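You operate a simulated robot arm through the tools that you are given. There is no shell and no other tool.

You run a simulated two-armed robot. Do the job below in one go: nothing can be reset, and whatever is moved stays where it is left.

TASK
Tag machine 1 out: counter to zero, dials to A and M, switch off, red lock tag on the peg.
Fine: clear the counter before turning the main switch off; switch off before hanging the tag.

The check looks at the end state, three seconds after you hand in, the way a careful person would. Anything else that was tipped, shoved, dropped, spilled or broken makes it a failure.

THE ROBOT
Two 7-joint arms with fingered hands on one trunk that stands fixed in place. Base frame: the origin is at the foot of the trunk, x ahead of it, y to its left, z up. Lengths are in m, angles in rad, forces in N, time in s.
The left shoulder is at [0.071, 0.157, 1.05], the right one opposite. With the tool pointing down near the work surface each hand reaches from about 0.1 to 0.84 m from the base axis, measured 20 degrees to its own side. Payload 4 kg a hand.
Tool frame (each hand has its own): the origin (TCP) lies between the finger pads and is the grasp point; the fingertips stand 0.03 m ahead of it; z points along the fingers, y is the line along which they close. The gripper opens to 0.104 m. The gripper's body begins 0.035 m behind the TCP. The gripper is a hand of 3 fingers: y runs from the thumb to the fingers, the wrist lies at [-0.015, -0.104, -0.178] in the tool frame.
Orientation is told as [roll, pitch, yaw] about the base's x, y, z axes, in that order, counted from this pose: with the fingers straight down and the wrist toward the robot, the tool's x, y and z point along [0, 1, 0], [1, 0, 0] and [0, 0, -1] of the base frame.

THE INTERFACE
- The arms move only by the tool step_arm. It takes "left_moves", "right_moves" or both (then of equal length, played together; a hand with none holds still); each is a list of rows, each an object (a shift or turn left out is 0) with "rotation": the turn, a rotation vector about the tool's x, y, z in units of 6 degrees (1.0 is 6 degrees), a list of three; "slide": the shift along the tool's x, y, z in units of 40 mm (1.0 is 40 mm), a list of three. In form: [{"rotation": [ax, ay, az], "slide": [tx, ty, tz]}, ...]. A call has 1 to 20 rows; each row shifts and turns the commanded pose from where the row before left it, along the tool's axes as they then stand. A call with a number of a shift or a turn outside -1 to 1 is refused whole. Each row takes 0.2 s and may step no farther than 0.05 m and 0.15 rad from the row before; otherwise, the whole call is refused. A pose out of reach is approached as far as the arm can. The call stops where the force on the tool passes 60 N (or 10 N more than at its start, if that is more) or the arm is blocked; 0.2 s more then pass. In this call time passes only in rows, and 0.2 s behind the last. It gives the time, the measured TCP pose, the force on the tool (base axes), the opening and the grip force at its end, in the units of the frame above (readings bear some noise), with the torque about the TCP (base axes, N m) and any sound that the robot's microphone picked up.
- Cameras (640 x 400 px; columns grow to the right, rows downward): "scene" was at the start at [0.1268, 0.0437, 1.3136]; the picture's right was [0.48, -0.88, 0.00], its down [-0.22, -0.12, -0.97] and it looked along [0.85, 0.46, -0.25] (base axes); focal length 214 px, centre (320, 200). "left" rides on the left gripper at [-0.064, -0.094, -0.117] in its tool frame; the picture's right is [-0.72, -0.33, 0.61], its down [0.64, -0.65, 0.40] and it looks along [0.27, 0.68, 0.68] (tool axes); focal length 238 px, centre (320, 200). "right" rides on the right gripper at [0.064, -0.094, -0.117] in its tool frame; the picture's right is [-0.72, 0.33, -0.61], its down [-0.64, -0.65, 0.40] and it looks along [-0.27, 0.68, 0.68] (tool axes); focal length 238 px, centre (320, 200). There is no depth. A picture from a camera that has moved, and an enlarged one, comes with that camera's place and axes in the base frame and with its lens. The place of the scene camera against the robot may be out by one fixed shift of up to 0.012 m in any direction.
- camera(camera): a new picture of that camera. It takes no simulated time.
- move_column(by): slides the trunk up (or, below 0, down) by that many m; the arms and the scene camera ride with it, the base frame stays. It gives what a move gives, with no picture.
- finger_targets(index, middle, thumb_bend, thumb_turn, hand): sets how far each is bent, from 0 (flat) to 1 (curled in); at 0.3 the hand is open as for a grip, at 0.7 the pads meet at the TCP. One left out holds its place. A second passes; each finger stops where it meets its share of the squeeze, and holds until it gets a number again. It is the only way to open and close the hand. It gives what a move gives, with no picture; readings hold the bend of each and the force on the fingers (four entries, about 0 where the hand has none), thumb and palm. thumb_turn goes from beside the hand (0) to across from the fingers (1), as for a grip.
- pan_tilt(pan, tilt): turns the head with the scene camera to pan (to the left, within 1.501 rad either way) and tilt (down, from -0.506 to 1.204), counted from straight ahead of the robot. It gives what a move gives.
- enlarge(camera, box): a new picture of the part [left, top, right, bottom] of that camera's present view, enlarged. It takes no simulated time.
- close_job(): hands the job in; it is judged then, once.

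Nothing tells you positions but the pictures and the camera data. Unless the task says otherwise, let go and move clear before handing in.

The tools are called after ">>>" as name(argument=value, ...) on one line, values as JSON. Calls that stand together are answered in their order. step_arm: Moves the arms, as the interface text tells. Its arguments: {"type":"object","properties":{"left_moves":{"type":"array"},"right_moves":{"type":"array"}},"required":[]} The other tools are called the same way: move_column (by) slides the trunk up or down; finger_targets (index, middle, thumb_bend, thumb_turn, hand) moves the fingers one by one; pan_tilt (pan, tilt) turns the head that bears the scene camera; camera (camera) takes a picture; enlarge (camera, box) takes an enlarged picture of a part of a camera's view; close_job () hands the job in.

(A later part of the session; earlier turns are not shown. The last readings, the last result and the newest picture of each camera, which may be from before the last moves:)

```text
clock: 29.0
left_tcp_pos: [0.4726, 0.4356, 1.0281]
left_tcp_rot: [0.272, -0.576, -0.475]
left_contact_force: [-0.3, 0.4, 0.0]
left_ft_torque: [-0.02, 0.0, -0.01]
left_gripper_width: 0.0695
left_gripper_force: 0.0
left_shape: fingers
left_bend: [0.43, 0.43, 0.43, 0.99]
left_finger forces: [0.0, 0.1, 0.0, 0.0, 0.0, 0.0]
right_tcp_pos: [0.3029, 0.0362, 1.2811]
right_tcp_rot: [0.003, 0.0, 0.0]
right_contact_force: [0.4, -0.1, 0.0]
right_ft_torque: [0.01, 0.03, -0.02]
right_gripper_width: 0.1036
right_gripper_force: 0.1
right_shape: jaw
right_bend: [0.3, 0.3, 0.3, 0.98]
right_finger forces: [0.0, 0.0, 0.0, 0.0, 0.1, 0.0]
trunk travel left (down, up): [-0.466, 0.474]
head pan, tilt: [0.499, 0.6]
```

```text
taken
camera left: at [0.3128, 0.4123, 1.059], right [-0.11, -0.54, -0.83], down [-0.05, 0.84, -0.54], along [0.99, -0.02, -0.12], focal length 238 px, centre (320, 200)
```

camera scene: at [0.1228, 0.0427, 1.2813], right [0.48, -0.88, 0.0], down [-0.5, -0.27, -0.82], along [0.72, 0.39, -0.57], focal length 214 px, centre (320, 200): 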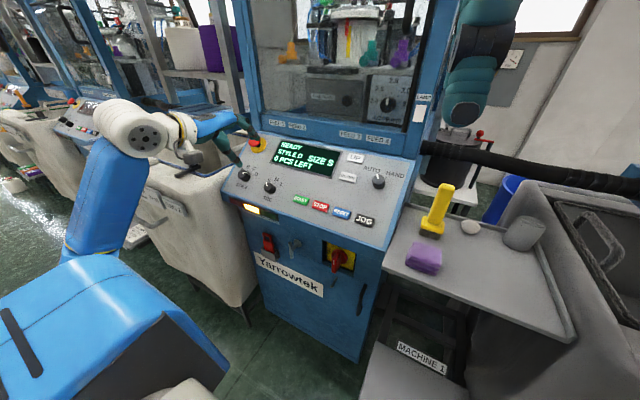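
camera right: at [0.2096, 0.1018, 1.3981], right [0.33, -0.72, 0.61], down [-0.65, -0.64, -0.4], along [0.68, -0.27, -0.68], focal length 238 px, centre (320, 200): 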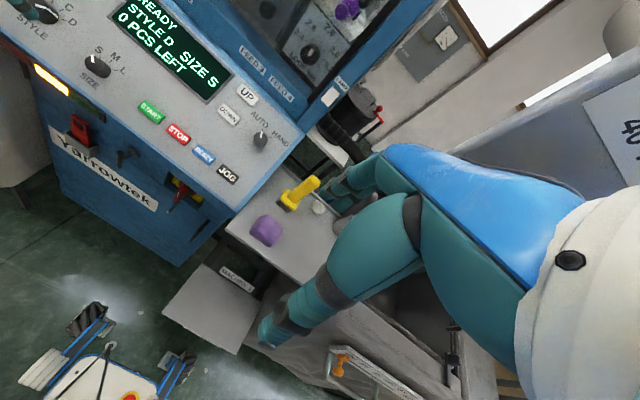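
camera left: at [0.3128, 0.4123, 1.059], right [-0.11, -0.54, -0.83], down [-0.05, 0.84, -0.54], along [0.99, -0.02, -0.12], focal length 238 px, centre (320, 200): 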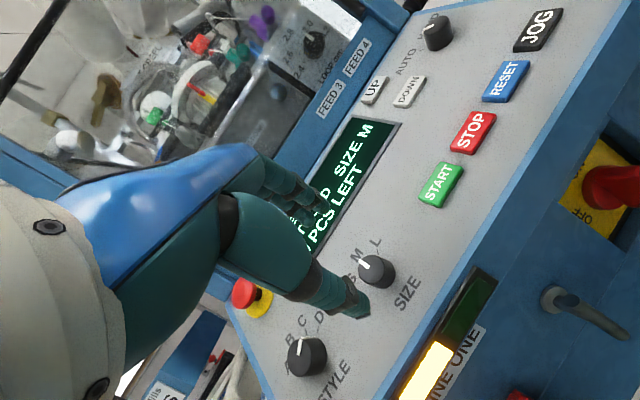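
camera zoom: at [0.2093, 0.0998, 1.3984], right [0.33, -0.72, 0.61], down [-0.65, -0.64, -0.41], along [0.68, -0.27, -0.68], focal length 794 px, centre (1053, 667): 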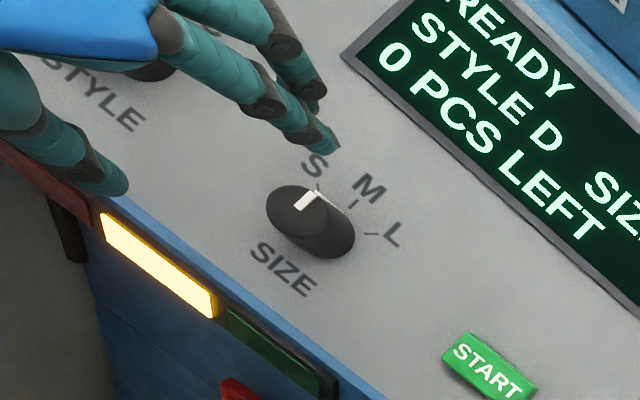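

SIZE M holds with its pointer at M. Next I move the hand over to the STYLE knob (≈0.563, 0.561, 0.944), pre-turning it to +45° so that I can turn counter-clockwise.

>>> step_arm(left_moves=[{"slide": [0.776, -0.166, 0.0]}, {"slide": [0.776, -0.166, 0.0]}, {"slide": [0.776, -0.166, 0.13]}, {"slide": [0.776, -0.166, 0.39]}, {"rotation": [0, 0, 0.9375]}, {"rotation": [0, 0, 0.9375]}, {"rotation": [0, 0, 0.9375]}, {"rotation": [0, 0, 0.9375]}])

>>> camera(camera="left")

>>> enlarge(camera="scene", box=[170, 110, 310, 220])

>>> camera(camera="right")

```text
clock: 30.8
left_tcp_pos: [0.5052, 0.5618, 1.0245]
left_tcp_rot: [0.478, -0.431, -0.893]
left_contact_force: [-0.1, -0.6, 0.3]
left_ft_torque: [-0.03, -0.03, -0.03]
left_gripper_width: 0.0695
left_gripper_force: 0.0
left_shape: fingers
left_bend: [0.43, 0.43, 0.43, 0.99]
left_finger forces: [0.0, 0.0, 0.1, 0.0, 0.0, 0.1]
right_tcp_pos: [0.3038, 0.039, 1.28]
right_tcp_rot: [0.0, 0.001, -0.001]
right_contact_force: [0.2, 0.5, 0.0]
right_ft_torque: [0.0, 0.03, -0.02]
right_gripper_width: 0.1036
right_gripper_force: 0.0
right_shape: jaw
right_bend: [0.3, 0.3, 0.3, 0.98]
right_finger forces: [0.0, 0.0, 0.1, 0.0, 0.0, 0.0]
trunk travel left (down, up): [-0.466, 0.474]
head pan, tilt: [0.499, 0.6]
```

```text
taken
camera left: at [0.3453, 0.5838, 1.0553], right [-0.24, -0.28, -0.93], down [0.23, 0.91, -0.33], along [0.94, -0.3, -0.15], focal length 238 px, centre (320, 200)
```

left: 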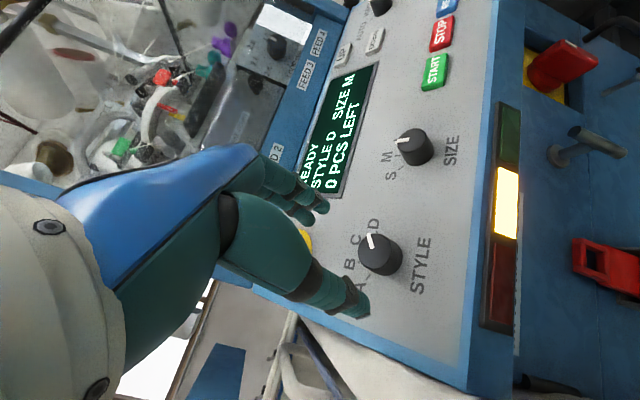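

```text
3.64 times, centred on (240, 165) of scene
camera zoom: at [0.1231, 0.0421, 1.2813], right [0.48, -0.88, 0.0], down [-0.5, -0.27, -0.82], along [0.72, 0.39, -0.57], focal length 780 px, centre (611, 327)
```

zoom: 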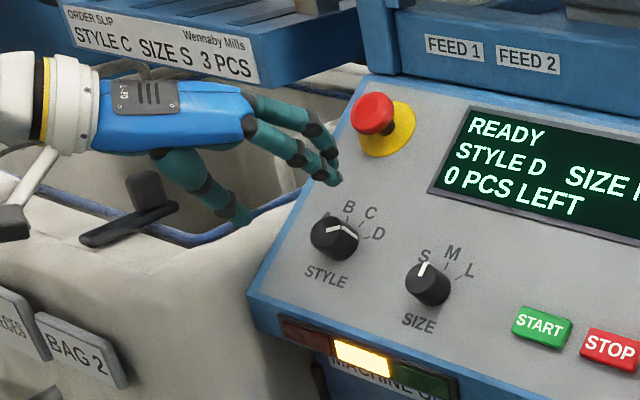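

```text
taken
camera right: at [0.2098, 0.1009, 1.3982], right [0.33, -0.72, 0.61], down [-0.65, -0.64, -0.4], along [0.68, -0.27, -0.68], focal length 238 px, centre (320, 200)
```

right: 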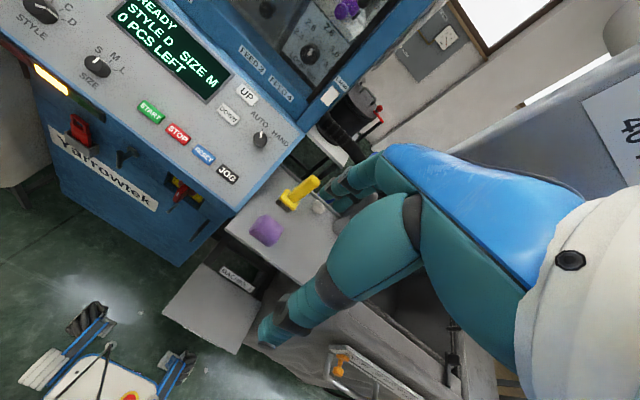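

>>> enlarge(camera="left", box=[280, 170, 440, 330])

```text
2.50 times, centred on (360, 250) of left
camera zoom: at [0.3453, 0.5838, 1.0553], right [-0.24, -0.28, -0.93], down [0.23, 0.91, -0.33], along [0.94, -0.3, -0.15], focal length 596 px, centre (220, 75)
```

zoom: 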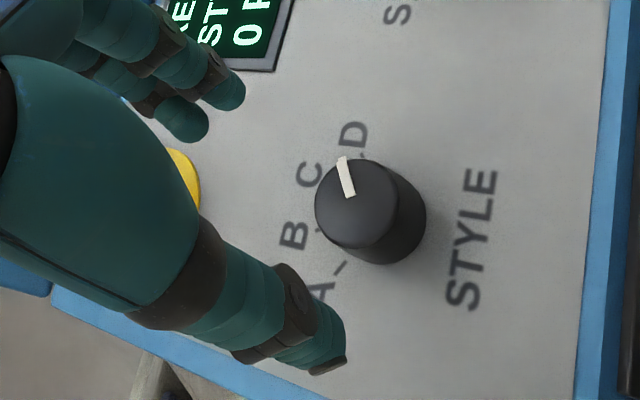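

The knob lies at about (−11, +5) mm in the tool frame; I shift to put it at (+3, 0) and then descend, keeping the tips a few mm off the panel.

>>> step_arm(left_moves=[{"slide": [-0.35, 0.125, 0.3]}, {"slide": [0, 0, 0.5]}, {"slide": [0, 0, 0.4]}, {"slide": [0, 0, 0.25]}])

>>> enlarge(camera="left", box=[260, 150, 440, 320])

>>> enlarge(camera="scene", box=[190, 130, 300, 220])

```text
clock: 31.8
left_tcp_pos: [0.5322, 0.5499, 0.9738]
left_tcp_rot: [0.476, -0.432, -0.892]
left_contact_force: [0.2, 0.9, -0.7]
left_ft_torque: [0.0, 0.0, 0.02]
left_gripper_width: 0.0695
left_gripper_force: 0.1
left_shape: fingers
left_bend: [0.43, 0.43, 0.43, 0.99]
left_finger forces: [0.0, 0.1, 0.1, 0.0, 0.0, 0.0]
right_tcp_pos: [0.3032, 0.0379, 1.2817]
right_tcp_rot: [0.001, -0.001, 0.0]
right_contact_force: [-0.4, 0.6, -0.1]
right_ft_torque: [0.05, -0.03, -0.01]
right_gripper_width: 0.104
right_gripper_force: 0.1
right_shape: jaw
right_bend: [0.3, 0.3, 0.3, 0.98]
right_finger forces: [0.0, 0.0, 0.1, 0.1, 0.0, 0.1]
trunk travel left (down, up): [-0.466, 0.474]
head pan, tilt: [0.499, 0.6]
```

```text
2.35 times, centred on (350, 235) of left
camera zoom: at [0.3726, 0.5704, 1.0037], right [-0.24, -0.28, -0.93], down [0.23, 0.91, -0.33], along [0.94, -0.29, -0.15], focal length 561 px, centre (249, 118)
```

zoom: 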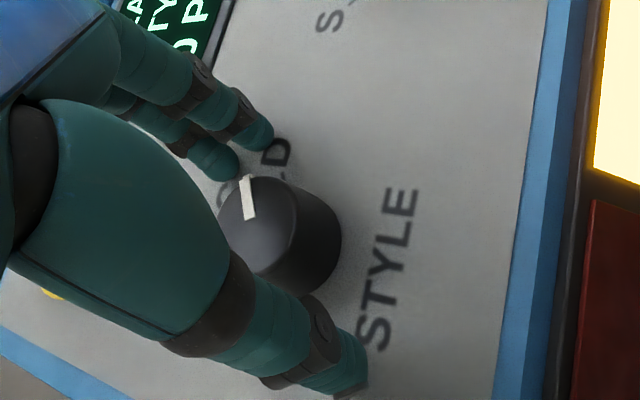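

```text
4.44 times, centred on (245, 175) of scene
camera zoom: at [0.123, 0.042, 1.2813], right [0.48, -0.88, 0.0], down [-0.5, -0.27, -0.82], along [0.72, 0.39, -0.57], focal length 953 px, centre (653, 311)
```

zoom: 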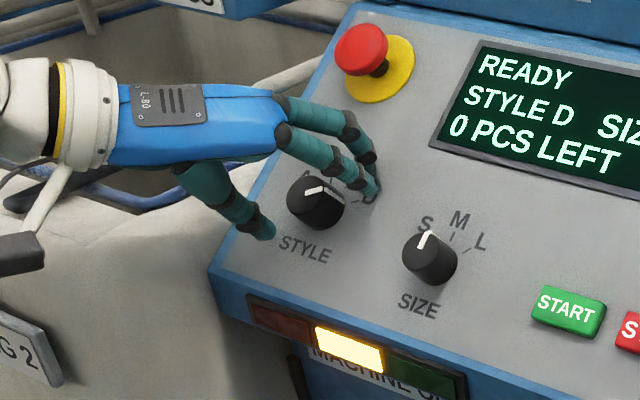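

>>> step_arm(left_moves=[{"slide": [0, 0.075, 0.06]}])

>>> finger_targets(hand="left", index=0.7, middle=0.7, thumb_bend=0.7)

>>> enlarge(camera="left", box=[260, 150, 440, 320])

>>> enlarge(camera="scene", box=[190, 130, 350, 230])

```text
clock: 32.2
left_tcp_pos: [0.5347, 0.5468, 0.9725]
left_tcp_rot: [0.475, -0.431, -0.892]
left_contact_force: [-0.8, 0.2, 0.8]
left_ft_torque: [-0.04, -0.02, -0.02]
left_gripper_width: 0.0694
left_gripper_force: 0.2
left_shape: fingers
left_bend: [0.43, 0.43, 0.43, 0.99]
left_finger forces: [0.0, 1.3, 0.0, 0.0, 0.0, 0.0]
right_tcp_pos: [0.3029, 0.038, 1.2813]
right_tcp_rot: [0.002, 0.001, 0.0]
right_contact_force: [0.3, 1.1, -0.9]
right_ft_torque: [0.0, 0.02, -0.04]
right_gripper_width: 0.1038
right_gripper_force: 0.0
right_shape: jaw
right_bend: [0.3, 0.3, 0.3, 0.98]
right_finger forces: [0.0, 0.1, 0.0, 0.0, 0.1, 0.0]
trunk travel left (down, up): [-0.466, 0.474]
head pan, tilt: [0.499, 0.6]
```

```text
clock: 33.2
left_tcp_pos: [0.535, 0.5476, 0.972]
left_tcp_rot: [0.476, -0.431, -0.892]
left_contact_force: [1.1, -1.2, 0.5]
left_ft_torque: [0.0, -0.04, -0.01]
left_gripper_width: 0.0264
left_gripper_force: 11.1
left_shape: fingers
left_bend: [0.62, 0.64, 0.6, 1.0]
left_finger forces: [6.1, 6.4, 0.0, 0.0, 10.6, 0.0]
right_tcp_pos: [0.3035, 0.0371, 1.2816]
right_tcp_rot: [0.002, 0.0, 0.0]
right_contact_force: [0.5, 0.3, 0.2]
right_ft_torque: [-0.03, 0.0, -0.01]
right_gripper_width: 0.1038
right_gripper_force: 0.1
right_shape: jaw
right_bend: [0.3, 0.3, 0.3, 0.98]
right_finger forces: [0.0, 0.0, 0.0, 0.0, 0.0, 0.1]
trunk travel left (down, up): [-0.466, 0.474]
head pan, tilt: [0.499, 0.6]
```

```text
2.35 times, centred on (350, 235) of left
camera zoom: at [0.3752, 0.5685, 1.0031], right [-0.24, -0.28, -0.93], down [0.23, 0.91, -0.33], along [0.94, -0.29, -0.15], focal length 561 px, centre (249, 118)
```

zoom: 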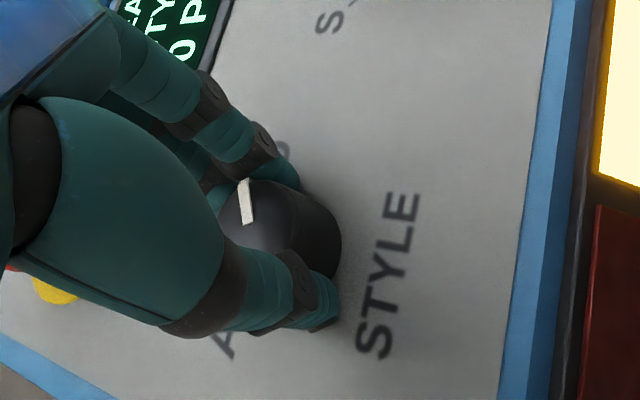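

```text
4.00 times, centred on (270, 180) of scene
camera zoom: at [0.1229, 0.0411, 1.2813], right [0.48, -0.88, 0.0], down [-0.5, -0.27, -0.82], along [0.72, 0.39, -0.57], focal length 858 px, centre (520, 280)
```

zoom: 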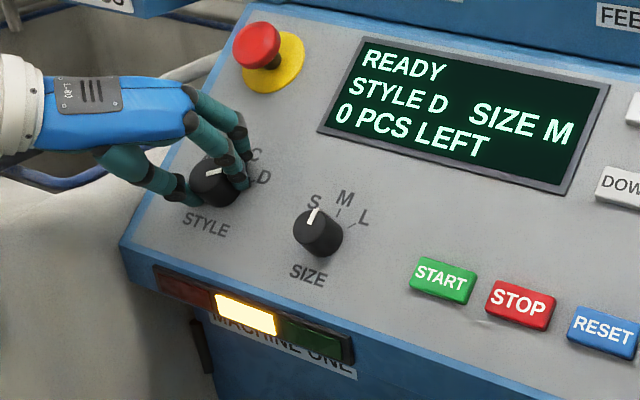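

Both fingers and the thumb hold the STYLE knob. I turn it counter-clockwise 45° first and check.

>>> step_arm(left_moves=[{"rotation": [0, 0, -0.9375], "slide": [0, 0.0086, 0]}, {"rotation": [0, 0, -0.9375], "slide": [0, 0.0086, 0]}, {"rotation": [0, 0, -0.9375], "slide": [0, 0.0086, 0]}, {"rotation": [0, 0, -0.9375], "slide": [0, 0.0086, 0]}, {"rotation": [0, 0, -0.9375], "slide": [0, 0.0086, 0]}, {"rotation": [0, 0, -0.9375], "slide": [0, 0.0086, 0]}, {"rotation": [0, 0, -0.9375], "slide": [0, 0.0086, 0]}, {"rotation": [0, 0, -0.9375], "slide": [0, 0.0086, 0]}])

>>> enlarge(camera="scene", box=[190, 130, 350, 230])

>>> enlarge(camera="left", box=[260, 150, 440, 320])

```text
clock: 35.0
left_tcp_pos: [0.5386, 0.546, 0.9747]
left_tcp_rot: [-0.003, -0.631, 0.002]
left_contact_force: [2.1, 4.4, 2.9]
left_ft_torque: [0.09, -0.09, 0.08]
left_gripper_width: 0.0261
left_gripper_force: 11.9
left_shape: fingers
left_bend: [0.63, 0.64, 0.6, 1.0]
left_finger forces: [5.6, 9.0, 0.0, 0.0, 9.7, 0.0]
right_tcp_pos: [0.3037, 0.0397, 1.2811]
right_tcp_rot: [-0.001, 0.001, 0.001]
right_contact_force: [-0.5, 0.2, -0.7]
right_ft_torque: [-0.05, -0.01, 0.03]
right_gripper_width: 0.1037
right_gripper_force: 0.2
right_shape: jaw
right_bend: [0.3, 0.3, 0.3, 0.98]
right_finger forces: [0.1, 0.0, 0.0, 0.0, 0.0, 0.0]
trunk travel left (down, up): [-0.466, 0.474]
head pan, tilt: [0.499, 0.6]
```

```text
4.00 times, centred on (270, 180) of scene
camera zoom: at [0.1226, 0.0426, 1.2813], right [0.48, -0.88, 0.0], down [-0.5, -0.27, -0.82], along [0.72, 0.39, -0.57], focal length 858 px, centre (520, 280)
```

zoom: 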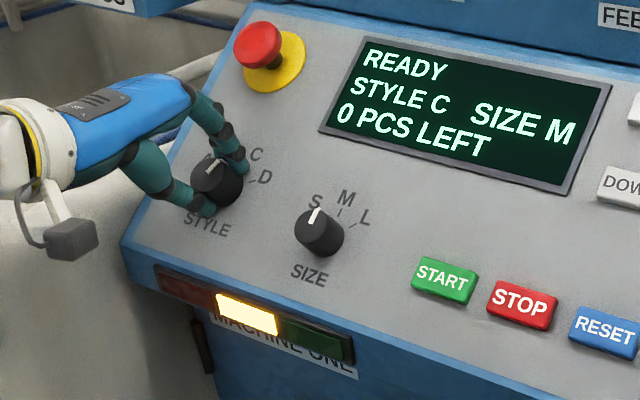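

```text
2.35 times, centred on (350, 235) of left
camera zoom: at [0.3915, 0.4825, 1.0147], right [0.1, -0.72, -0.69], down [-0.29, 0.64, -0.71], along [0.95, 0.27, -0.14], focal length 561 px, centre (249, 118)
```

zoom: 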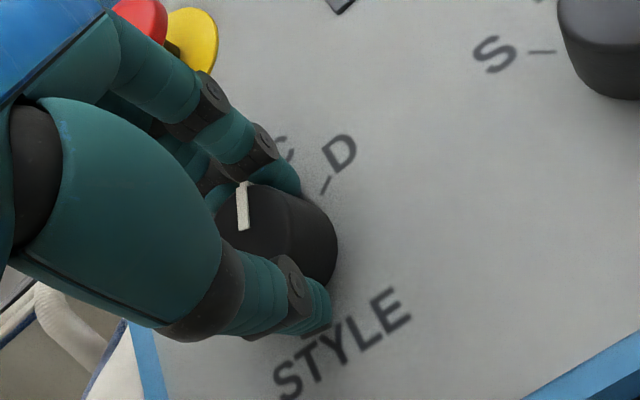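

STYLE C now; the knob follows the hand without slip. I continue another 45° counter-clockwise.

>>> step_arm(left_moves=[{"rotation": [0, 0, -0.9375], "slide": [0, 0.0086, 0]}, {"rotation": [0, 0, -0.9375], "slide": [0, 0.0086, 0]}, {"rotation": [0, 0, -0.9375], "slide": [0, 0.0086, 0]}, {"rotation": [0, 0, -0.9375], "slide": [0, 0.0086, 0]}, {"rotation": [0, 0, -0.9375], "slide": [0, 0.0086, 0]}, {"rotation": [0, 0, -0.9375], "slide": [0, 0.0086, 0]}, {"rotation": [0, 0, -0.9375], "slide": [0, 0.0086, 0]}, {"rotation": [0, 0, -0.9375], "slide": [0, 0.0086, 0]}])

>>> enlarge(camera="scene", box=[190, 130, 350, 230])

>>> enlarge(camera="left", box=[260, 150, 440, 320])

```text
clock: 36.8
left_tcp_pos: [0.54, 0.55, 0.9747]
left_tcp_rot: [-0.479, -0.427, 0.894]
left_contact_force: [-2.2, 5.3, 0.6]
left_ft_torque: [0.18, 0.02, 0.08]
left_gripper_width: 0.0261
left_gripper_force: 12.0
left_shape: fingers
left_bend: [0.63, 0.63, 0.6, 1.0]
left_finger forces: [5.5, 8.7, 0.0, 0.0, 10.3, 0.0]
right_tcp_pos: [0.3027, 0.0387, 1.2804]
right_tcp_rot: [0.0, -0.001, 0.0]
right_contact_force: [-0.5, 0.0, -0.3]
right_ft_torque: [-0.01, 0.0, 0.0]
right_gripper_width: 0.1038
right_gripper_force: 0.0
right_shape: jaw
right_bend: [0.3, 0.3, 0.3, 0.98]
right_finger forces: [0.1, 0.0, 0.0, 0.0, 0.0, 0.0]
trunk travel left (down, up): [-0.466, 0.474]
head pan, tilt: [0.499, 0.6]
```

```text
4.00 times, centred on (270, 180) of scene
camera zoom: at [0.1222, 0.0433, 1.2813], right [0.48, -0.88, 0.0], down [-0.5, -0.27, -0.82], along [0.72, 0.39, -0.57], focal length 858 px, centre (520, 280)
```

zoom: 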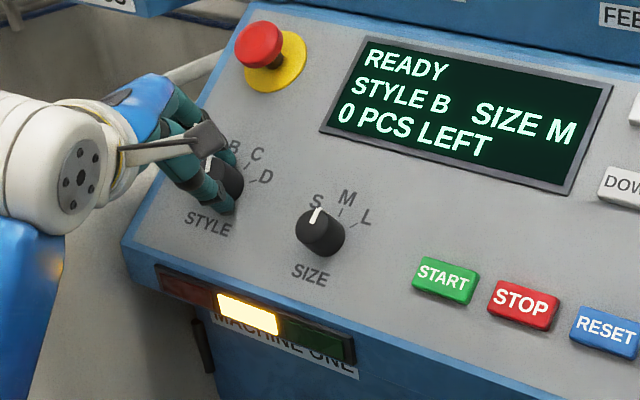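

```text
2.35 times, centred on (350, 235) of left
camera zoom: at [0.4521, 0.4367, 1.0591], right [0.59, -0.74, -0.33], down [-0.5, -0.01, -0.87], along [0.64, 0.67, -0.38], focal length 561 px, centre (249, 118)
```

zoom: 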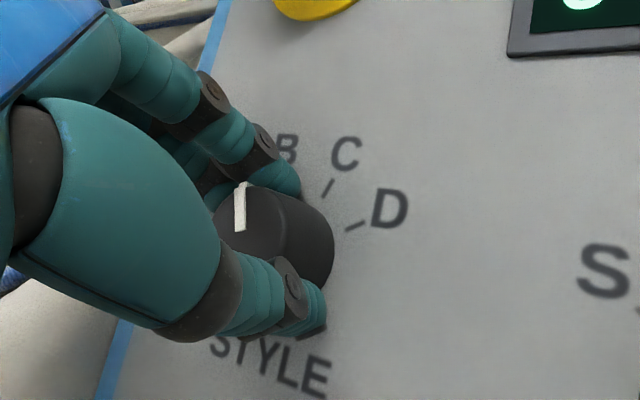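

STYLE B now. For the last 45° I'll re-grip to keep the arm in a comfortable posture: open, lift 40 mm, rotate back 45°, come down and close.

>>> finger_targets(hand="left", index=0.43, middle=0.43, thumb_bend=0.43)

>>> step_arm(left_moves=[{"slide": [0, 0, -0.5]}, {"slide": [0, 0, -0.5]}, {"rotation": [0, 0, 0.9375], "slide": [0, -0.0086, 0]}, {"rotation": [0, 0, 0.9375], "slide": [0, -0.0086, 0]}, {"rotation": [0, 0, 0.9375], "slide": [0, -0.0086, 0]}, {"rotation": [0, 0, 0.9375], "slide": [0, -0.0086, 0]}, {"rotation": [0, 0, 0.9375], "slide": [0, -0.0086, 0]}, {"rotation": [0, 0, 0.9375], "slide": [0, -0.0086, 0]}, {"rotation": [0, 0, 0.9375], "slide": [0, -0.0086, 0]}, {"rotation": [0, 0, 0.9375], "slide": [0, -0.0086, 0]}])

>>> enlarge(camera="left", box=[260, 150, 440, 320])

>>> enlarge(camera="scene", box=[190, 130, 350, 230])

```text
clock: 37.8
left_tcp_pos: [0.5399, 0.5459, 0.9755]
left_tcp_rot: [-0.476, -0.429, 0.892]
left_contact_force: [-0.6, 0.1, 1.7]
left_ft_torque: [0.03, -0.04, 0.04]
left_gripper_width: 0.0693
left_gripper_force: 1.0
left_shape: fingers
left_bend: [0.43, 0.43, 0.43, 0.99]
left_finger forces: [0.0, 1.9, 0.0, 0.0, 0.0, 0.0]
right_tcp_pos: [0.3033, 0.0385, 1.281]
right_tcp_rot: [0.003, 0.002, 0.001]
right_contact_force: [-0.4, 0.4, -0.6]
right_ft_torque: [0.0, -0.01, -0.06]
right_gripper_width: 0.1037
right_gripper_force: 0.0
right_shape: jaw
right_bend: [0.3, 0.3, 0.3, 0.98]
right_finger forces: [0.1, 0.0, 0.1, 0.0, 0.0, 0.0]
trunk travel left (down, up): [-0.466, 0.474]
head pan, tilt: [0.499, 0.6]
```

```text
clock: 40.0
left_tcp_pos: [0.515, 0.5463, 1.0068]
left_tcp_rot: [0.0, -0.628, -0.003]
left_contact_force: [0.2, 0.4, -0.2]
left_ft_torque: [0.0, 0.01, -0.01]
left_gripper_width: 0.0695
left_gripper_force: 0.2
left_shape: fingers
left_bend: [0.43, 0.43, 0.43, 0.99]
left_finger forces: [0.0, 0.0, 0.1, 0.1, 0.1, 0.0]
right_tcp_pos: [0.3033, 0.0386, 1.2814]
right_tcp_rot: [-0.001, 0.0, -0.001]
right_contact_force: [-0.3, 0.0, 0.3]
right_ft_torque: [-0.01, 0.01, -0.03]
right_gripper_width: 0.1039
right_gripper_force: 0.0
right_shape: jaw
right_bend: [0.3, 0.3, 0.3, 0.98]
right_finger forces: [0.0, 0.1, 0.0, 0.0, 0.0, 0.0]
trunk travel left (down, up): [-0.466, 0.474]
head pan, tilt: [0.499, 0.6]
```

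```text
2.35 times, centred on (350, 235) of left
camera zoom: at [0.3684, 0.4832, 1.0474], right [0.1, -0.72, -0.69], down [-0.29, 0.64, -0.71], along [0.95, 0.27, -0.14], focal length 561 px, centre (249, 118)
```

zoom: 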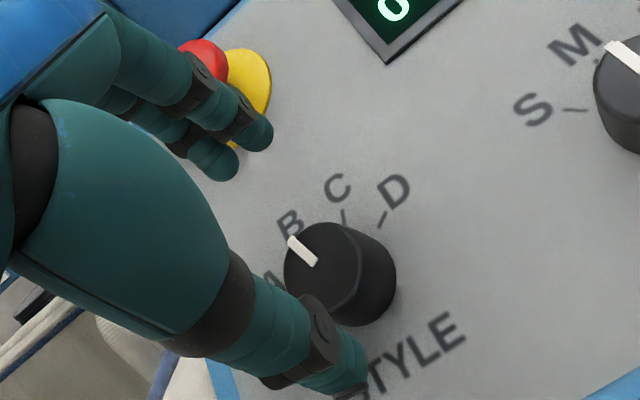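

```text
4.00 times, centred on (270, 180) of scene
camera zoom: at [0.1225, 0.042, 1.2813], right [0.48, -0.88, 0.0], down [-0.5, -0.27, -0.82], along [0.72, 0.39, -0.57], focal length 858 px, centre (520, 280)
```

zoom: 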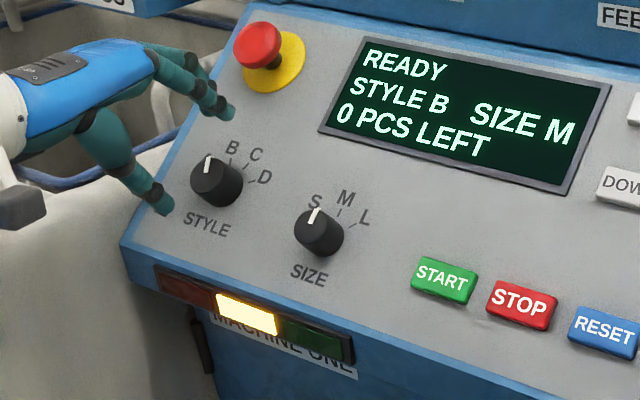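

>>> step_arm(left_moves=[{"slide": [0, -0.05, 0.4]}, {"slide": [0, 0, 0.35]}, {"slide": [0, 0, 0.2]}])

>>> finger_targets(hand="left", index=0.7, middle=0.7, thumb_bend=0.7)

>>> step_arm(left_moves=[{"rotation": [0, 0, -0.9375], "slide": [0, 0.0086, 0]}, {"rotation": [0, 0, -0.9375], "slide": [0, 0.0086, 0]}, {"rotation": [0, 0, -0.9375], "slide": [0, 0.0086, 0]}, {"rotation": [0, 0, -0.9375], "slide": [0, 0.0086, 0]}, {"rotation": [0, 0, -0.9375], "slide": [0, 0.0086, 0]}, {"rotation": [0, 0, -0.9375], "slide": [0, 0.0086, 0]}, {"rotation": [0, 0, -0.9375], "slide": [0, 0.0086, 0]}, {"rotation": [0, 0, -0.9375], "slide": [0, 0.0086, 0]}])

>>> enlarge(camera="scene", box=[190, 130, 350, 230])

>>> enlarge(camera="left", box=[260, 150, 440, 320])

```text
clock: 40.8
left_tcp_pos: [0.5351, 0.5462, 0.9755]
left_tcp_rot: [0.001, -0.63, 0.001]
left_contact_force: [0.3, 0.3, -0.5]
left_ft_torque: [0.0, -0.01, -0.01]
left_gripper_width: 0.0696
left_gripper_force: 0.0
left_shape: fingers
left_bend: [0.43, 0.43, 0.43, 0.99]
left_finger forces: [0.0, 0.1, 0.0, 0.1, 0.0, 0.1]
right_tcp_pos: [0.3036, 0.0386, 1.2807]
right_tcp_rot: [0.001, 0.0, -0.001]
right_contact_force: [0.4, 0.2, -0.5]
right_ft_torque: [0.04, -0.01, -0.01]
right_gripper_width: 0.1038
right_gripper_force: 0.1
right_shape: jaw
right_bend: [0.3, 0.3, 0.3, 0.98]
right_finger forces: [0.0, 0.0, 0.1, 0.1, 0.1, 0.0]
trunk travel left (down, up): [-0.466, 0.474]
head pan, tilt: [0.499, 0.6]
```

```text
clock: 41.8
left_tcp_pos: [0.5358, 0.5472, 0.9743]
left_tcp_rot: [0.0, -0.629, -0.001]
left_contact_force: [2.1, 0.5, 2.6]
left_ft_torque: [0.03, -0.11, 0.03]
left_gripper_width: 0.0256
left_gripper_force: 11.4
left_shape: fingers
left_bend: [0.62, 0.63, 0.6, 1.0]
left_finger forces: [5.6, 7.8, 0.0, 0.0, 9.7, 0.0]
right_tcp_pos: [0.3027, 0.0377, 1.282]
right_tcp_rot: [0.0, -0.001, -0.001]
right_contact_force: [-0.6, -0.1, 0.2]
right_ft_torque: [-0.01, -0.02, 0.03]
right_gripper_width: 0.1035
right_gripper_force: 0.1
right_shape: jaw
right_bend: [0.3, 0.3, 0.3, 0.98]
right_finger forces: [0.1, 0.1, 0.0, 0.1, 0.0, 0.1]
trunk travel left (down, up): [-0.466, 0.474]
head pan, tilt: [0.499, 0.6]
```

```text
clock: 43.6
left_tcp_pos: [0.5385, 0.5465, 0.9772]
left_tcp_rot: [-0.478, -0.431, 0.893]
left_contact_force: [0.3, 5.6, 6.0]
left_ft_torque: [0.22, -0.13, 0.02]
left_gripper_width: 0.0253
left_gripper_force: 12.2
left_shape: fingers
left_bend: [0.62, 0.62, 0.61, 1.0]
left_finger forces: [6.3, 9.9, 0.1, 0.0, 8.5, 0.0]
right_tcp_pos: [0.3036, 0.0378, 1.2799]
right_tcp_rot: [0.002, 0.0, 0.0]
right_contact_force: [-0.5, 0.4, -0.5]
right_ft_torque: [-0.04, 0.02, 0.01]
right_gripper_width: 0.1036
right_gripper_force: 0.0
right_shape: jaw
right_bend: [0.3, 0.3, 0.3, 0.98]
right_finger forces: [0.0, 0.0, 0.1, 0.0, 0.1, 0.0]
trunk travel left (down, up): [-0.466, 0.474]
head pan, tilt: [0.499, 0.6]
```

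```text
4.00 times, centred on (270, 180) of scene
camera zoom: at [0.122, 0.0417, 1.2815], right [0.48, -0.88, 0.0], down [-0.5, -0.27, -0.82], along [0.72, 0.39, -0.57], focal length 858 px, centre (520, 280)
```

zoom: 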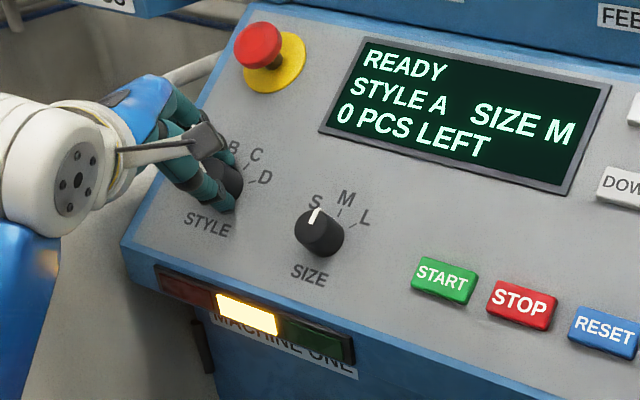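

```text
2.35 times, centred on (350, 235) of left
camera zoom: at [0.4501, 0.4352, 1.0598], right [0.59, -0.74, -0.33], down [-0.5, -0.01, -0.87], along [0.64, 0.67, -0.37], focal length 561 px, centre (249, 118)
```

zoom: 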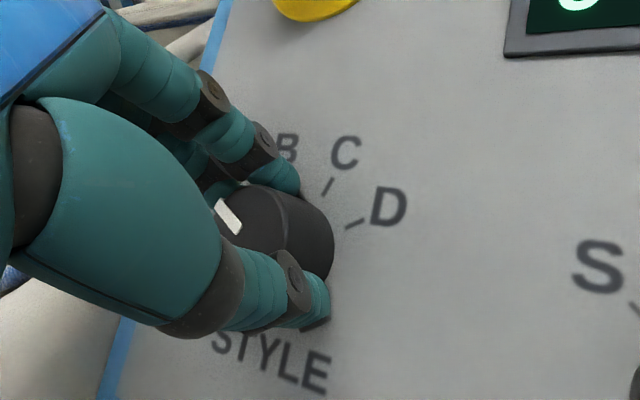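

Display reads STYLE A, SIZE M, 0 PCS LEFT. I release, lift off along the axis and back away, then verify.

>>> finger_targets(hand="left", index=0.43, middle=0.43, thumb_bend=0.43)

>>> step_arm(left_moves=[{"slide": [0, 0, -0.5]}, {"slide": [0, 0, -0.6]}, {"slide": [0, 0, -0.9]}, {"slide": [0, 0, -0.9]}, {"rotation": [0, 0, 0.9375]}, {"rotation": [0, 0, 0.9375]}, {"rotation": [0, 0, 0.9375]}, {"rotation": [0, 0, 0.9375]}, {"rotation": [0, 0, 0.9375]}, {"rotation": [0, 0, 0.9375]}, {"rotation": [0, 0, 0.9375]}, {"rotation": [0, 0, 0.9375]}])

>>> enlarge(camera="scene", box=[190, 130, 350, 230])

>>> camera(camera="left")

>>> camera(camera="right")

```text
clock: 44.6
left_tcp_pos: [0.5399, 0.5468, 0.9757]
left_tcp_rot: [-0.475, -0.431, 0.89]
left_contact_force: [0.1, -0.1, 0.0]
left_ft_torque: [0.02, 0.05, -0.02]
left_gripper_width: 0.0693
left_gripper_force: 0.1
left_shape: fingers
left_bend: [0.43, 0.43, 0.43, 0.99]
left_finger forces: [0.0, 0.0, 0.0, 0.0, 0.0, 0.0]
right_tcp_pos: [0.3037, 0.0378, 1.2809]
right_tcp_rot: [0.001, -0.002, -0.001]
right_contact_force: [0.4, 0.0, 0.7]
right_ft_torque: [-0.03, 0.01, -0.01]
right_gripper_width: 0.1038
right_gripper_force: 0.0
right_shape: jaw
right_bend: [0.3, 0.3, 0.3, 0.98]
right_finger forces: [0.0, 0.0, 0.0, 0.0, 0.0, 0.0]
trunk travel left (down, up): [-0.466, 0.474]
head pan, tilt: [0.499, 0.6]
```

```text
clock: 47.2
left_tcp_pos: [0.4701, 0.5458, 1.0693]
left_tcp_rot: [0.0, -0.631, 0.0]
left_contact_force: [1.1, 0.0, -0.6]
left_ft_torque: [0.0, -0.03, 0.03]
left_gripper_width: 0.0695
left_gripper_force: 0.1
left_shape: fingers
left_bend: [0.43, 0.43, 0.43, 0.99]
left_finger forces: [0.0, 0.0, 0.0, 0.0, 0.0, 0.0]
right_tcp_pos: [0.3029, 0.0399, 1.2802]
right_tcp_rot: [0.0, 0.0, 0.001]
right_contact_force: [-0.4, 0.2, 0.1]
right_ft_torque: [-0.04, -0.02, -0.03]
right_gripper_width: 0.1038
right_gripper_force: 0.0
right_shape: jaw
right_bend: [0.3, 0.3, 0.3, 0.98]
right_finger forces: [0.1, 0.1, 0.0, 0.1, 0.0, 0.0]
trunk travel left (down, up): [-0.466, 0.474]
head pan, tilt: [0.499, 0.6]
```

```text
4.00 times, centred on (270, 180) of scene
camera zoom: at [0.1225, 0.0419, 1.2813], right [0.48, -0.88, 0.0], down [-0.5, -0.27, -0.82], along [0.72, 0.39, -0.57], focal length 858 px, centre (520, 280)
```

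zoom: 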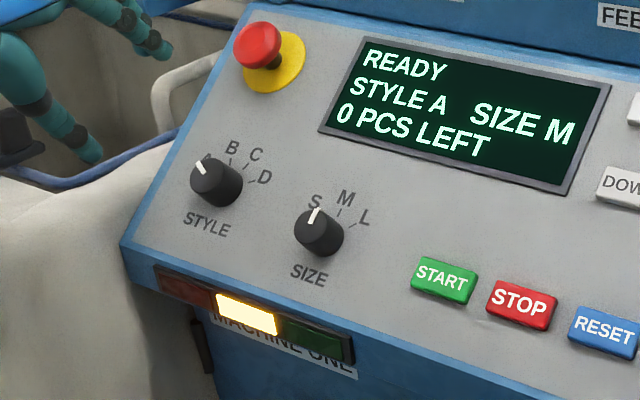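

```text
taken
camera left: at [0.3236, 0.4828, 1.1101], right [0.1, -0.72, -0.69], down [-0.29, 0.64, -0.71], along [0.95, 0.27, -0.14], focal length 238 px, centre (320, 200)
```

left: 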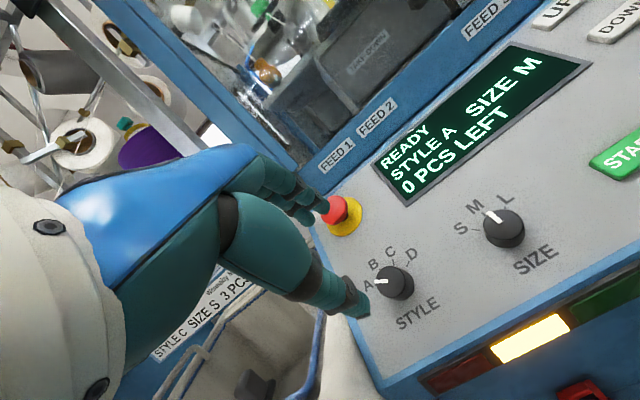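

```text
taken
camera right: at [0.2094, 0.101, 1.3982], right [0.33, -0.72, 0.61], down [-0.65, -0.64, -0.4], along [0.68, -0.27, -0.68], focal length 238 px, centre (320, 200)
```

right: 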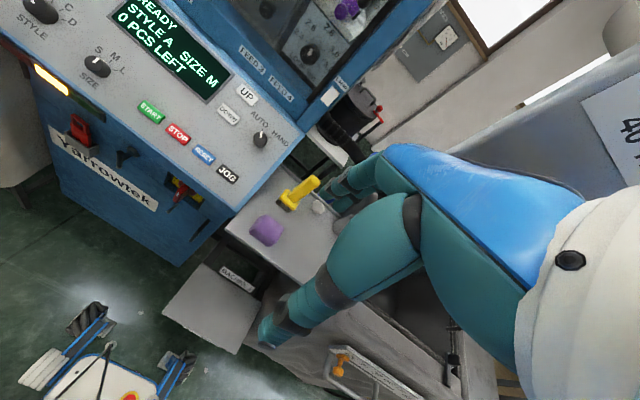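

The dials are set: STYLE A, SIZE M, 0 PCS LEFT. Next is the main switch (axis ≈ y 0.205, z 0.754, grip ridge front at x ≈ 0.515). I swing the left hand to point forward and draw it back in front of the panel, watching reach.

>>> step_arm(left_moves=[{"rotation": [-1, 0, 0]}, {"rotation": [-1, 0, 0]}, {"rotation": [-1, 0, 0]}, {"rotation": [-1, 0, 0]}, {"rotation": [-1, 0, 0]}, {"rotation": [-1, 0, 0]}, {"rotation": [-1, 0, 0]}, {"rotation": [-1, 0, 0]}, {"rotation": [-0.95, 0, 0]}, {"slide": [-0.625, -0.2, -0.5625]}, {"slide": [-0.625, -0.3, -0.5625]}, {"slide": [-0.625, -0.5, -0.5625]}, {"slide": [-0.625, -0.6, -0.5625]}])

>>> camera(camera="scene")

>>> camera(camera="left")

```text
clock: 50.0
left_tcp_pos: [0.3759, 0.4441, 1.0051]
left_tcp_rot: [0.678, -1.568, -0.679]
left_contact_force: [0.4, 0.2, 0.3]
left_ft_torque: [0.01, 0.02, 0.0]
left_gripper_width: 0.0698
left_gripper_force: 0.0
left_shape: fingers
left_bend: [0.43, 0.43, 0.43, 0.99]
left_finger forces: [0.1, 0.0, 0.0, 0.0, 0.0, 0.1]
right_tcp_pos: [0.3027, 0.0362, 1.2816]
right_tcp_rot: [0.003, -0.001, -0.001]
right_contact_force: [-0.1, 0.2, 1.0]
right_ft_torque: [0.03, -0.01, 0.0]
right_gripper_width: 0.1036
right_gripper_force: 0.0
right_shape: jaw
right_bend: [0.3, 0.3, 0.3, 0.98]
right_finger forces: [0.0, 0.0, 0.0, 0.1, 0.0, 0.1]
trunk travel left (down, up): [-0.466, 0.474]
head pan, tilt: [0.499, 0.6]
```

```text
taken
camera scene: at [0.1211, 0.0386, 1.2817], right [0.48, -0.88, 0.0], down [-0.5, -0.27, -0.83], along [0.72, 0.4, -0.56], focal length 214 px, centre (320, 200)
```

scene: 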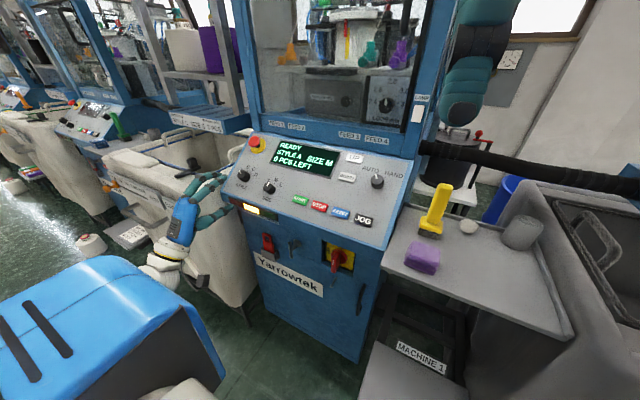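

```text
taken
camera left: at [0.2573, 0.381, 0.913], right [0.61, -0.72, -0.33], down [0.4, 0.64, -0.65], along [0.68, 0.27, 0.68], focal length 238 px, centre (320, 200)
```

left: 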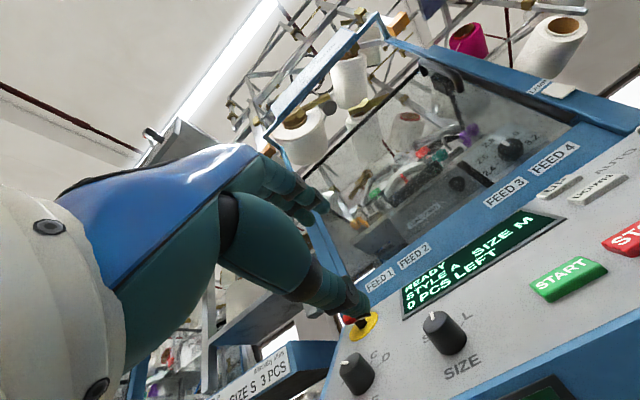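

>>> step_arm(left_moves=[{"rotation": [0, 0, 1]}, {"rotation": [0, 0, 1]}, {"rotation": [0, 0, 1]}, {"rotation": [0, 0, 1]}, {"rotation": [0, 0, 1]}, {"rotation": [0, 0, 1]}, {"rotation": [0, 0, 1]}, {"rotation": [0, 0, 1]}, {"rotation": [0, 0, 1]}, {"rotation": [0, 0, 1]}, {"rotation": [0, 0, 1]}, {"rotation": [0, 0, 1]}, {"rotation": [0, 0, 1]}, {"rotation": [0, 0, 1]}, {"rotation": [0, 0, 1]}])

>>> camera(camera="scene")

>>> camera(camera="left")

```text
clock: 53.2
left_tcp_pos: [0.3782, 0.4466, 1.0051]
left_tcp_rot: [1.567, 0.001, -1.572]
left_contact_force: [0.7, 0.2, 0.9]
left_ft_torque: [0.0, -0.01, -0.03]
left_gripper_width: 0.0698
left_gripper_force: 0.1
left_shape: fingers
left_bend: [0.43, 0.43, 0.43, 0.99]
left_finger forces: [0.1, 0.0, 0.1, 0.0, 0.1, 0.1]
right_tcp_pos: [0.3041, 0.0391, 1.2804]
right_tcp_rot: [0.0, 0.001, 0.0]
right_contact_force: [-0.6, -0.1, -0.8]
right_ft_torque: [0.02, 0.03, 0.03]
right_gripper_width: 0.1037
right_gripper_force: 0.0
right_shape: jaw
right_bend: [0.3, 0.3, 0.3, 0.98]
right_finger forces: [0.0, 0.0, 0.1, 0.1, 0.0, 0.0]
trunk travel left (down, up): [-0.466, 0.474]
head pan, tilt: [0.499, 0.6]
```

```text
taken
camera scene: at [0.1222, 0.0413, 1.2814], right [0.48, -0.88, 0.0], down [-0.5, -0.27, -0.82], along [0.72, 0.39, -0.57], focal length 214 px, centre (320, 200)
```

scene: 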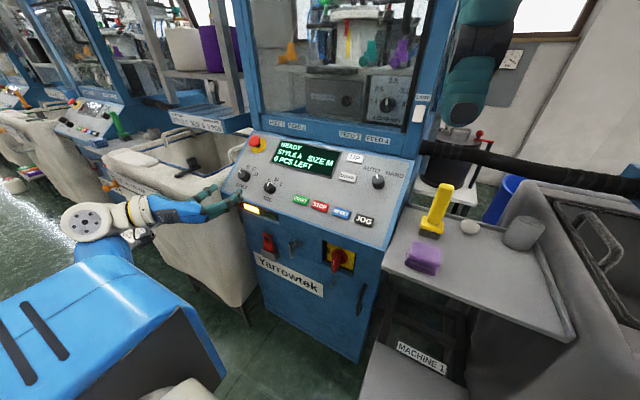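

```text
taken
camera left: at [0.2604, 0.5419, 0.9436], right [0.61, 0.33, -0.72], down [0.41, 0.65, 0.64], along [0.68, -0.68, 0.27], focal length 238 px, centre (320, 200)
```

left: 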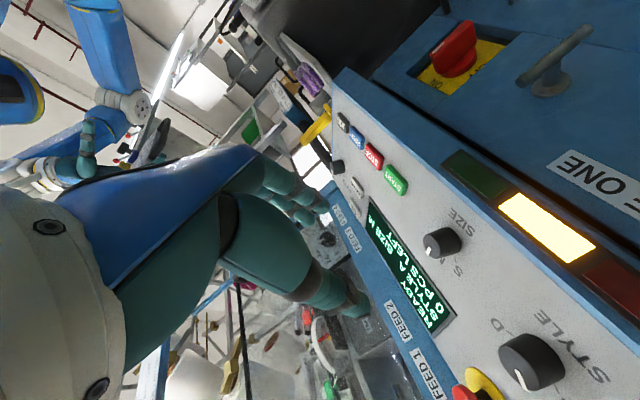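

The hand can take this sideways forward-pointing pose. I lower it in front of the machine (x≈0.40, clear of the panel edge at 0.50 and the peg at 0.50) to face the switch.

>>> step_arm(left_moves=[{"slide": [-0.7844, 0.752, 0.03]}, {"slide": [-0.7844, 0.752, 0.03]}, {"slide": [-0.7844, 0.752, 0.03]}, {"slide": [-0.7844, 0.752, 0.03]}, {"slide": [-0.7844, 0.752, 0.07]}, {"slide": [-0.7844, 0.752, 0.07]}, {"slide": [-0.7844, 0.752, 0.07]}, {"slide": [-0.7844, 0.752, 0.07]}])

>>> camera(camera="scene")

>>> camera(camera="left")

>>> camera(camera="right")

```text
clock: 55.0
left_tcp_pos: [0.3946, 0.2144, 0.761]
left_tcp_rot: [1.568, 0.0, -1.571]
left_contact_force: [0.9, 0.0, 0.2]
left_ft_torque: [0.02, 0.03, 0.01]
left_gripper_width: 0.0698
left_gripper_force: 0.0
left_shape: fingers
left_bend: [0.43, 0.43, 0.43, 0.99]
left_finger forces: [0.0, 0.0, 0.0, 0.1, 0.1, 0.0]
left hand out of reach, approached as far as the arm can: row 8
right_tcp_pos: [0.3039, 0.0383, 1.2805]
right_tcp_rot: [0.0, -0.001, 0.0]
right_contact_force: [-0.7, 0.7, -0.2]
right_ft_torque: [-0.01, 0.04, 0.04]
right_gripper_width: 0.1039
right_gripper_force: 0.1
right_shape: jaw
right_bend: [0.3, 0.3, 0.3, 0.98]
right_finger forces: [0.0, 0.1, 0.0, 0.0, 0.0, 0.0]
trunk travel left (down, up): [-0.466, 0.474]
head pan, tilt: [0.499, 0.6]
```

```text
taken
camera scene: at [0.122, 0.0394, 1.2815], right [0.48, -0.88, 0.0], down [-0.5, -0.27, -0.82], along [0.72, 0.39, -0.57], focal length 214 px, centre (320, 200)
```

scene: 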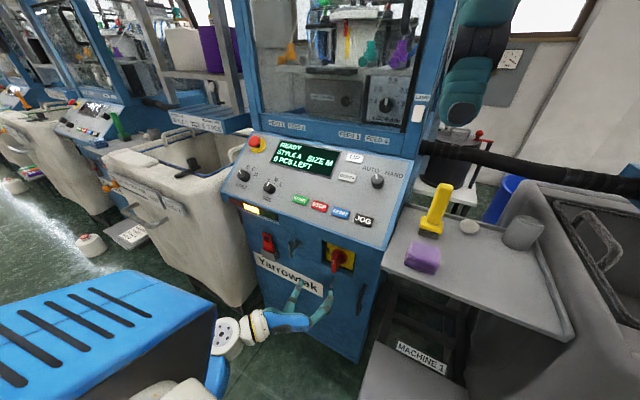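

```text
taken
camera left: at [0.2753, 0.3084, 0.6998], right [0.61, 0.33, -0.72], down [0.41, 0.65, 0.64], along [0.68, -0.68, 0.27], focal length 238 px, centre (320, 200)
```

left: 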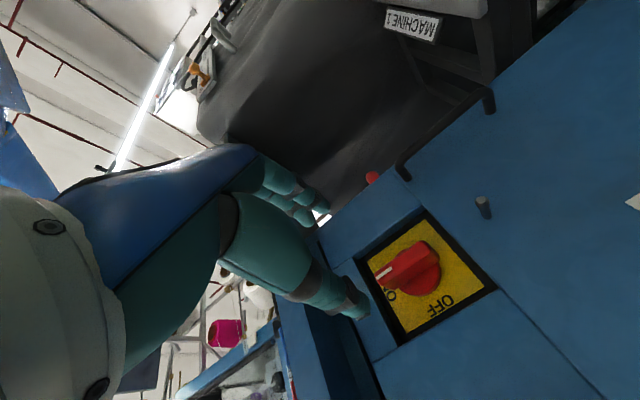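

```text
taken
camera right: at [0.2095, 0.0996, 1.3983], right [0.33, -0.72, 0.61], down [-0.65, -0.64, -0.41], along [0.68, -0.27, -0.68], focal length 238 px, centre (320, 200)
```

right: 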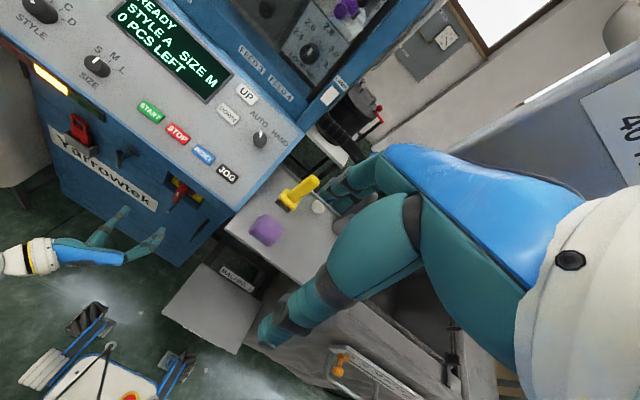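

The arm is right at a reach limit here, but forward should ease it. The switch is clearly visible in the left camera; I'll advance a bit and see.

>>> step_arm(left_moves=[{"slide": [0, 0.05, 0.5]}, {"slide": [0, 0.05, 0.5]}])

>>> enlarge(camera="left", box=[280, 150, 520, 370])

>>> enlarge(camera="scene", box=[230, 220, 390, 360])

```text
clock: 55.6
left_tcp_pos: [0.434, 0.2099, 0.759]
left_tcp_rot: [1.568, 0.0, -1.572]
left_contact_force: [0.1, 0.5, -0.2]
left_ft_torque: [-0.04, -0.01, 0.04]
left_gripper_width: 0.0699
left_gripper_force: 0.0
left_shape: fingers
left_bend: [0.43, 0.43, 0.43, 0.99]
left_finger forces: [0.0, 0.0, 0.0, 0.1, 0.0, 0.0]
right_tcp_pos: [0.3036, 0.0376, 1.2802]
right_tcp_rot: [0.003, 0.002, 0.001]
right_contact_force: [0.2, -0.8, -0.5]
right_ft_torque: [0.01, -0.03, 0.02]
right_gripper_width: 0.104
right_gripper_force: 0.0
right_shape: jaw
right_bend: [0.3, 0.3, 0.3, 0.98]
right_finger forces: [0.0, 0.1, 0.0, 0.1, 0.0, 0.0]
trunk travel left (down, up): [-0.466, 0.474]
head pan, tilt: [0.499, 0.6]
```

```text
1.82 times, centred on (400, 260) of left
camera zoom: at [0.314, 0.3029, 0.6979], right [0.61, 0.33, -0.72], down [0.41, 0.65, 0.64], along [0.68, -0.68, 0.27], focal length 433 px, centre (174, 91)
```

zoom: 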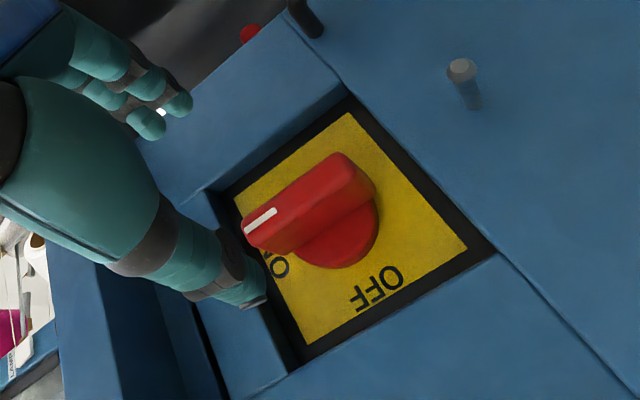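

```text
2.86 times, centred on (310, 290) of scene
camera zoom: at [0.1227, 0.0403, 1.2814], right [0.48, -0.88, 0.0], down [-0.5, -0.27, -0.82], along [0.72, 0.39, -0.57], focal length 613 px, centre (349, -57)
```

zoom: 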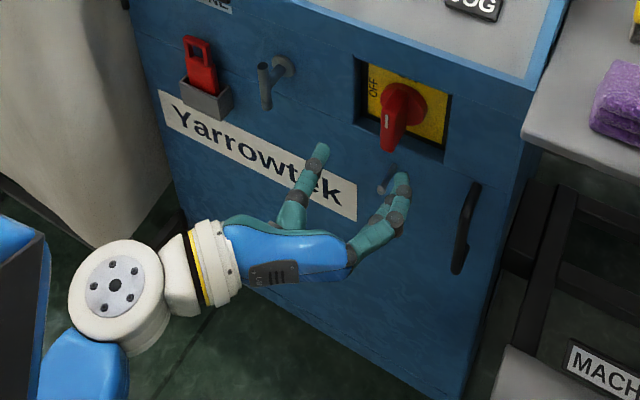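

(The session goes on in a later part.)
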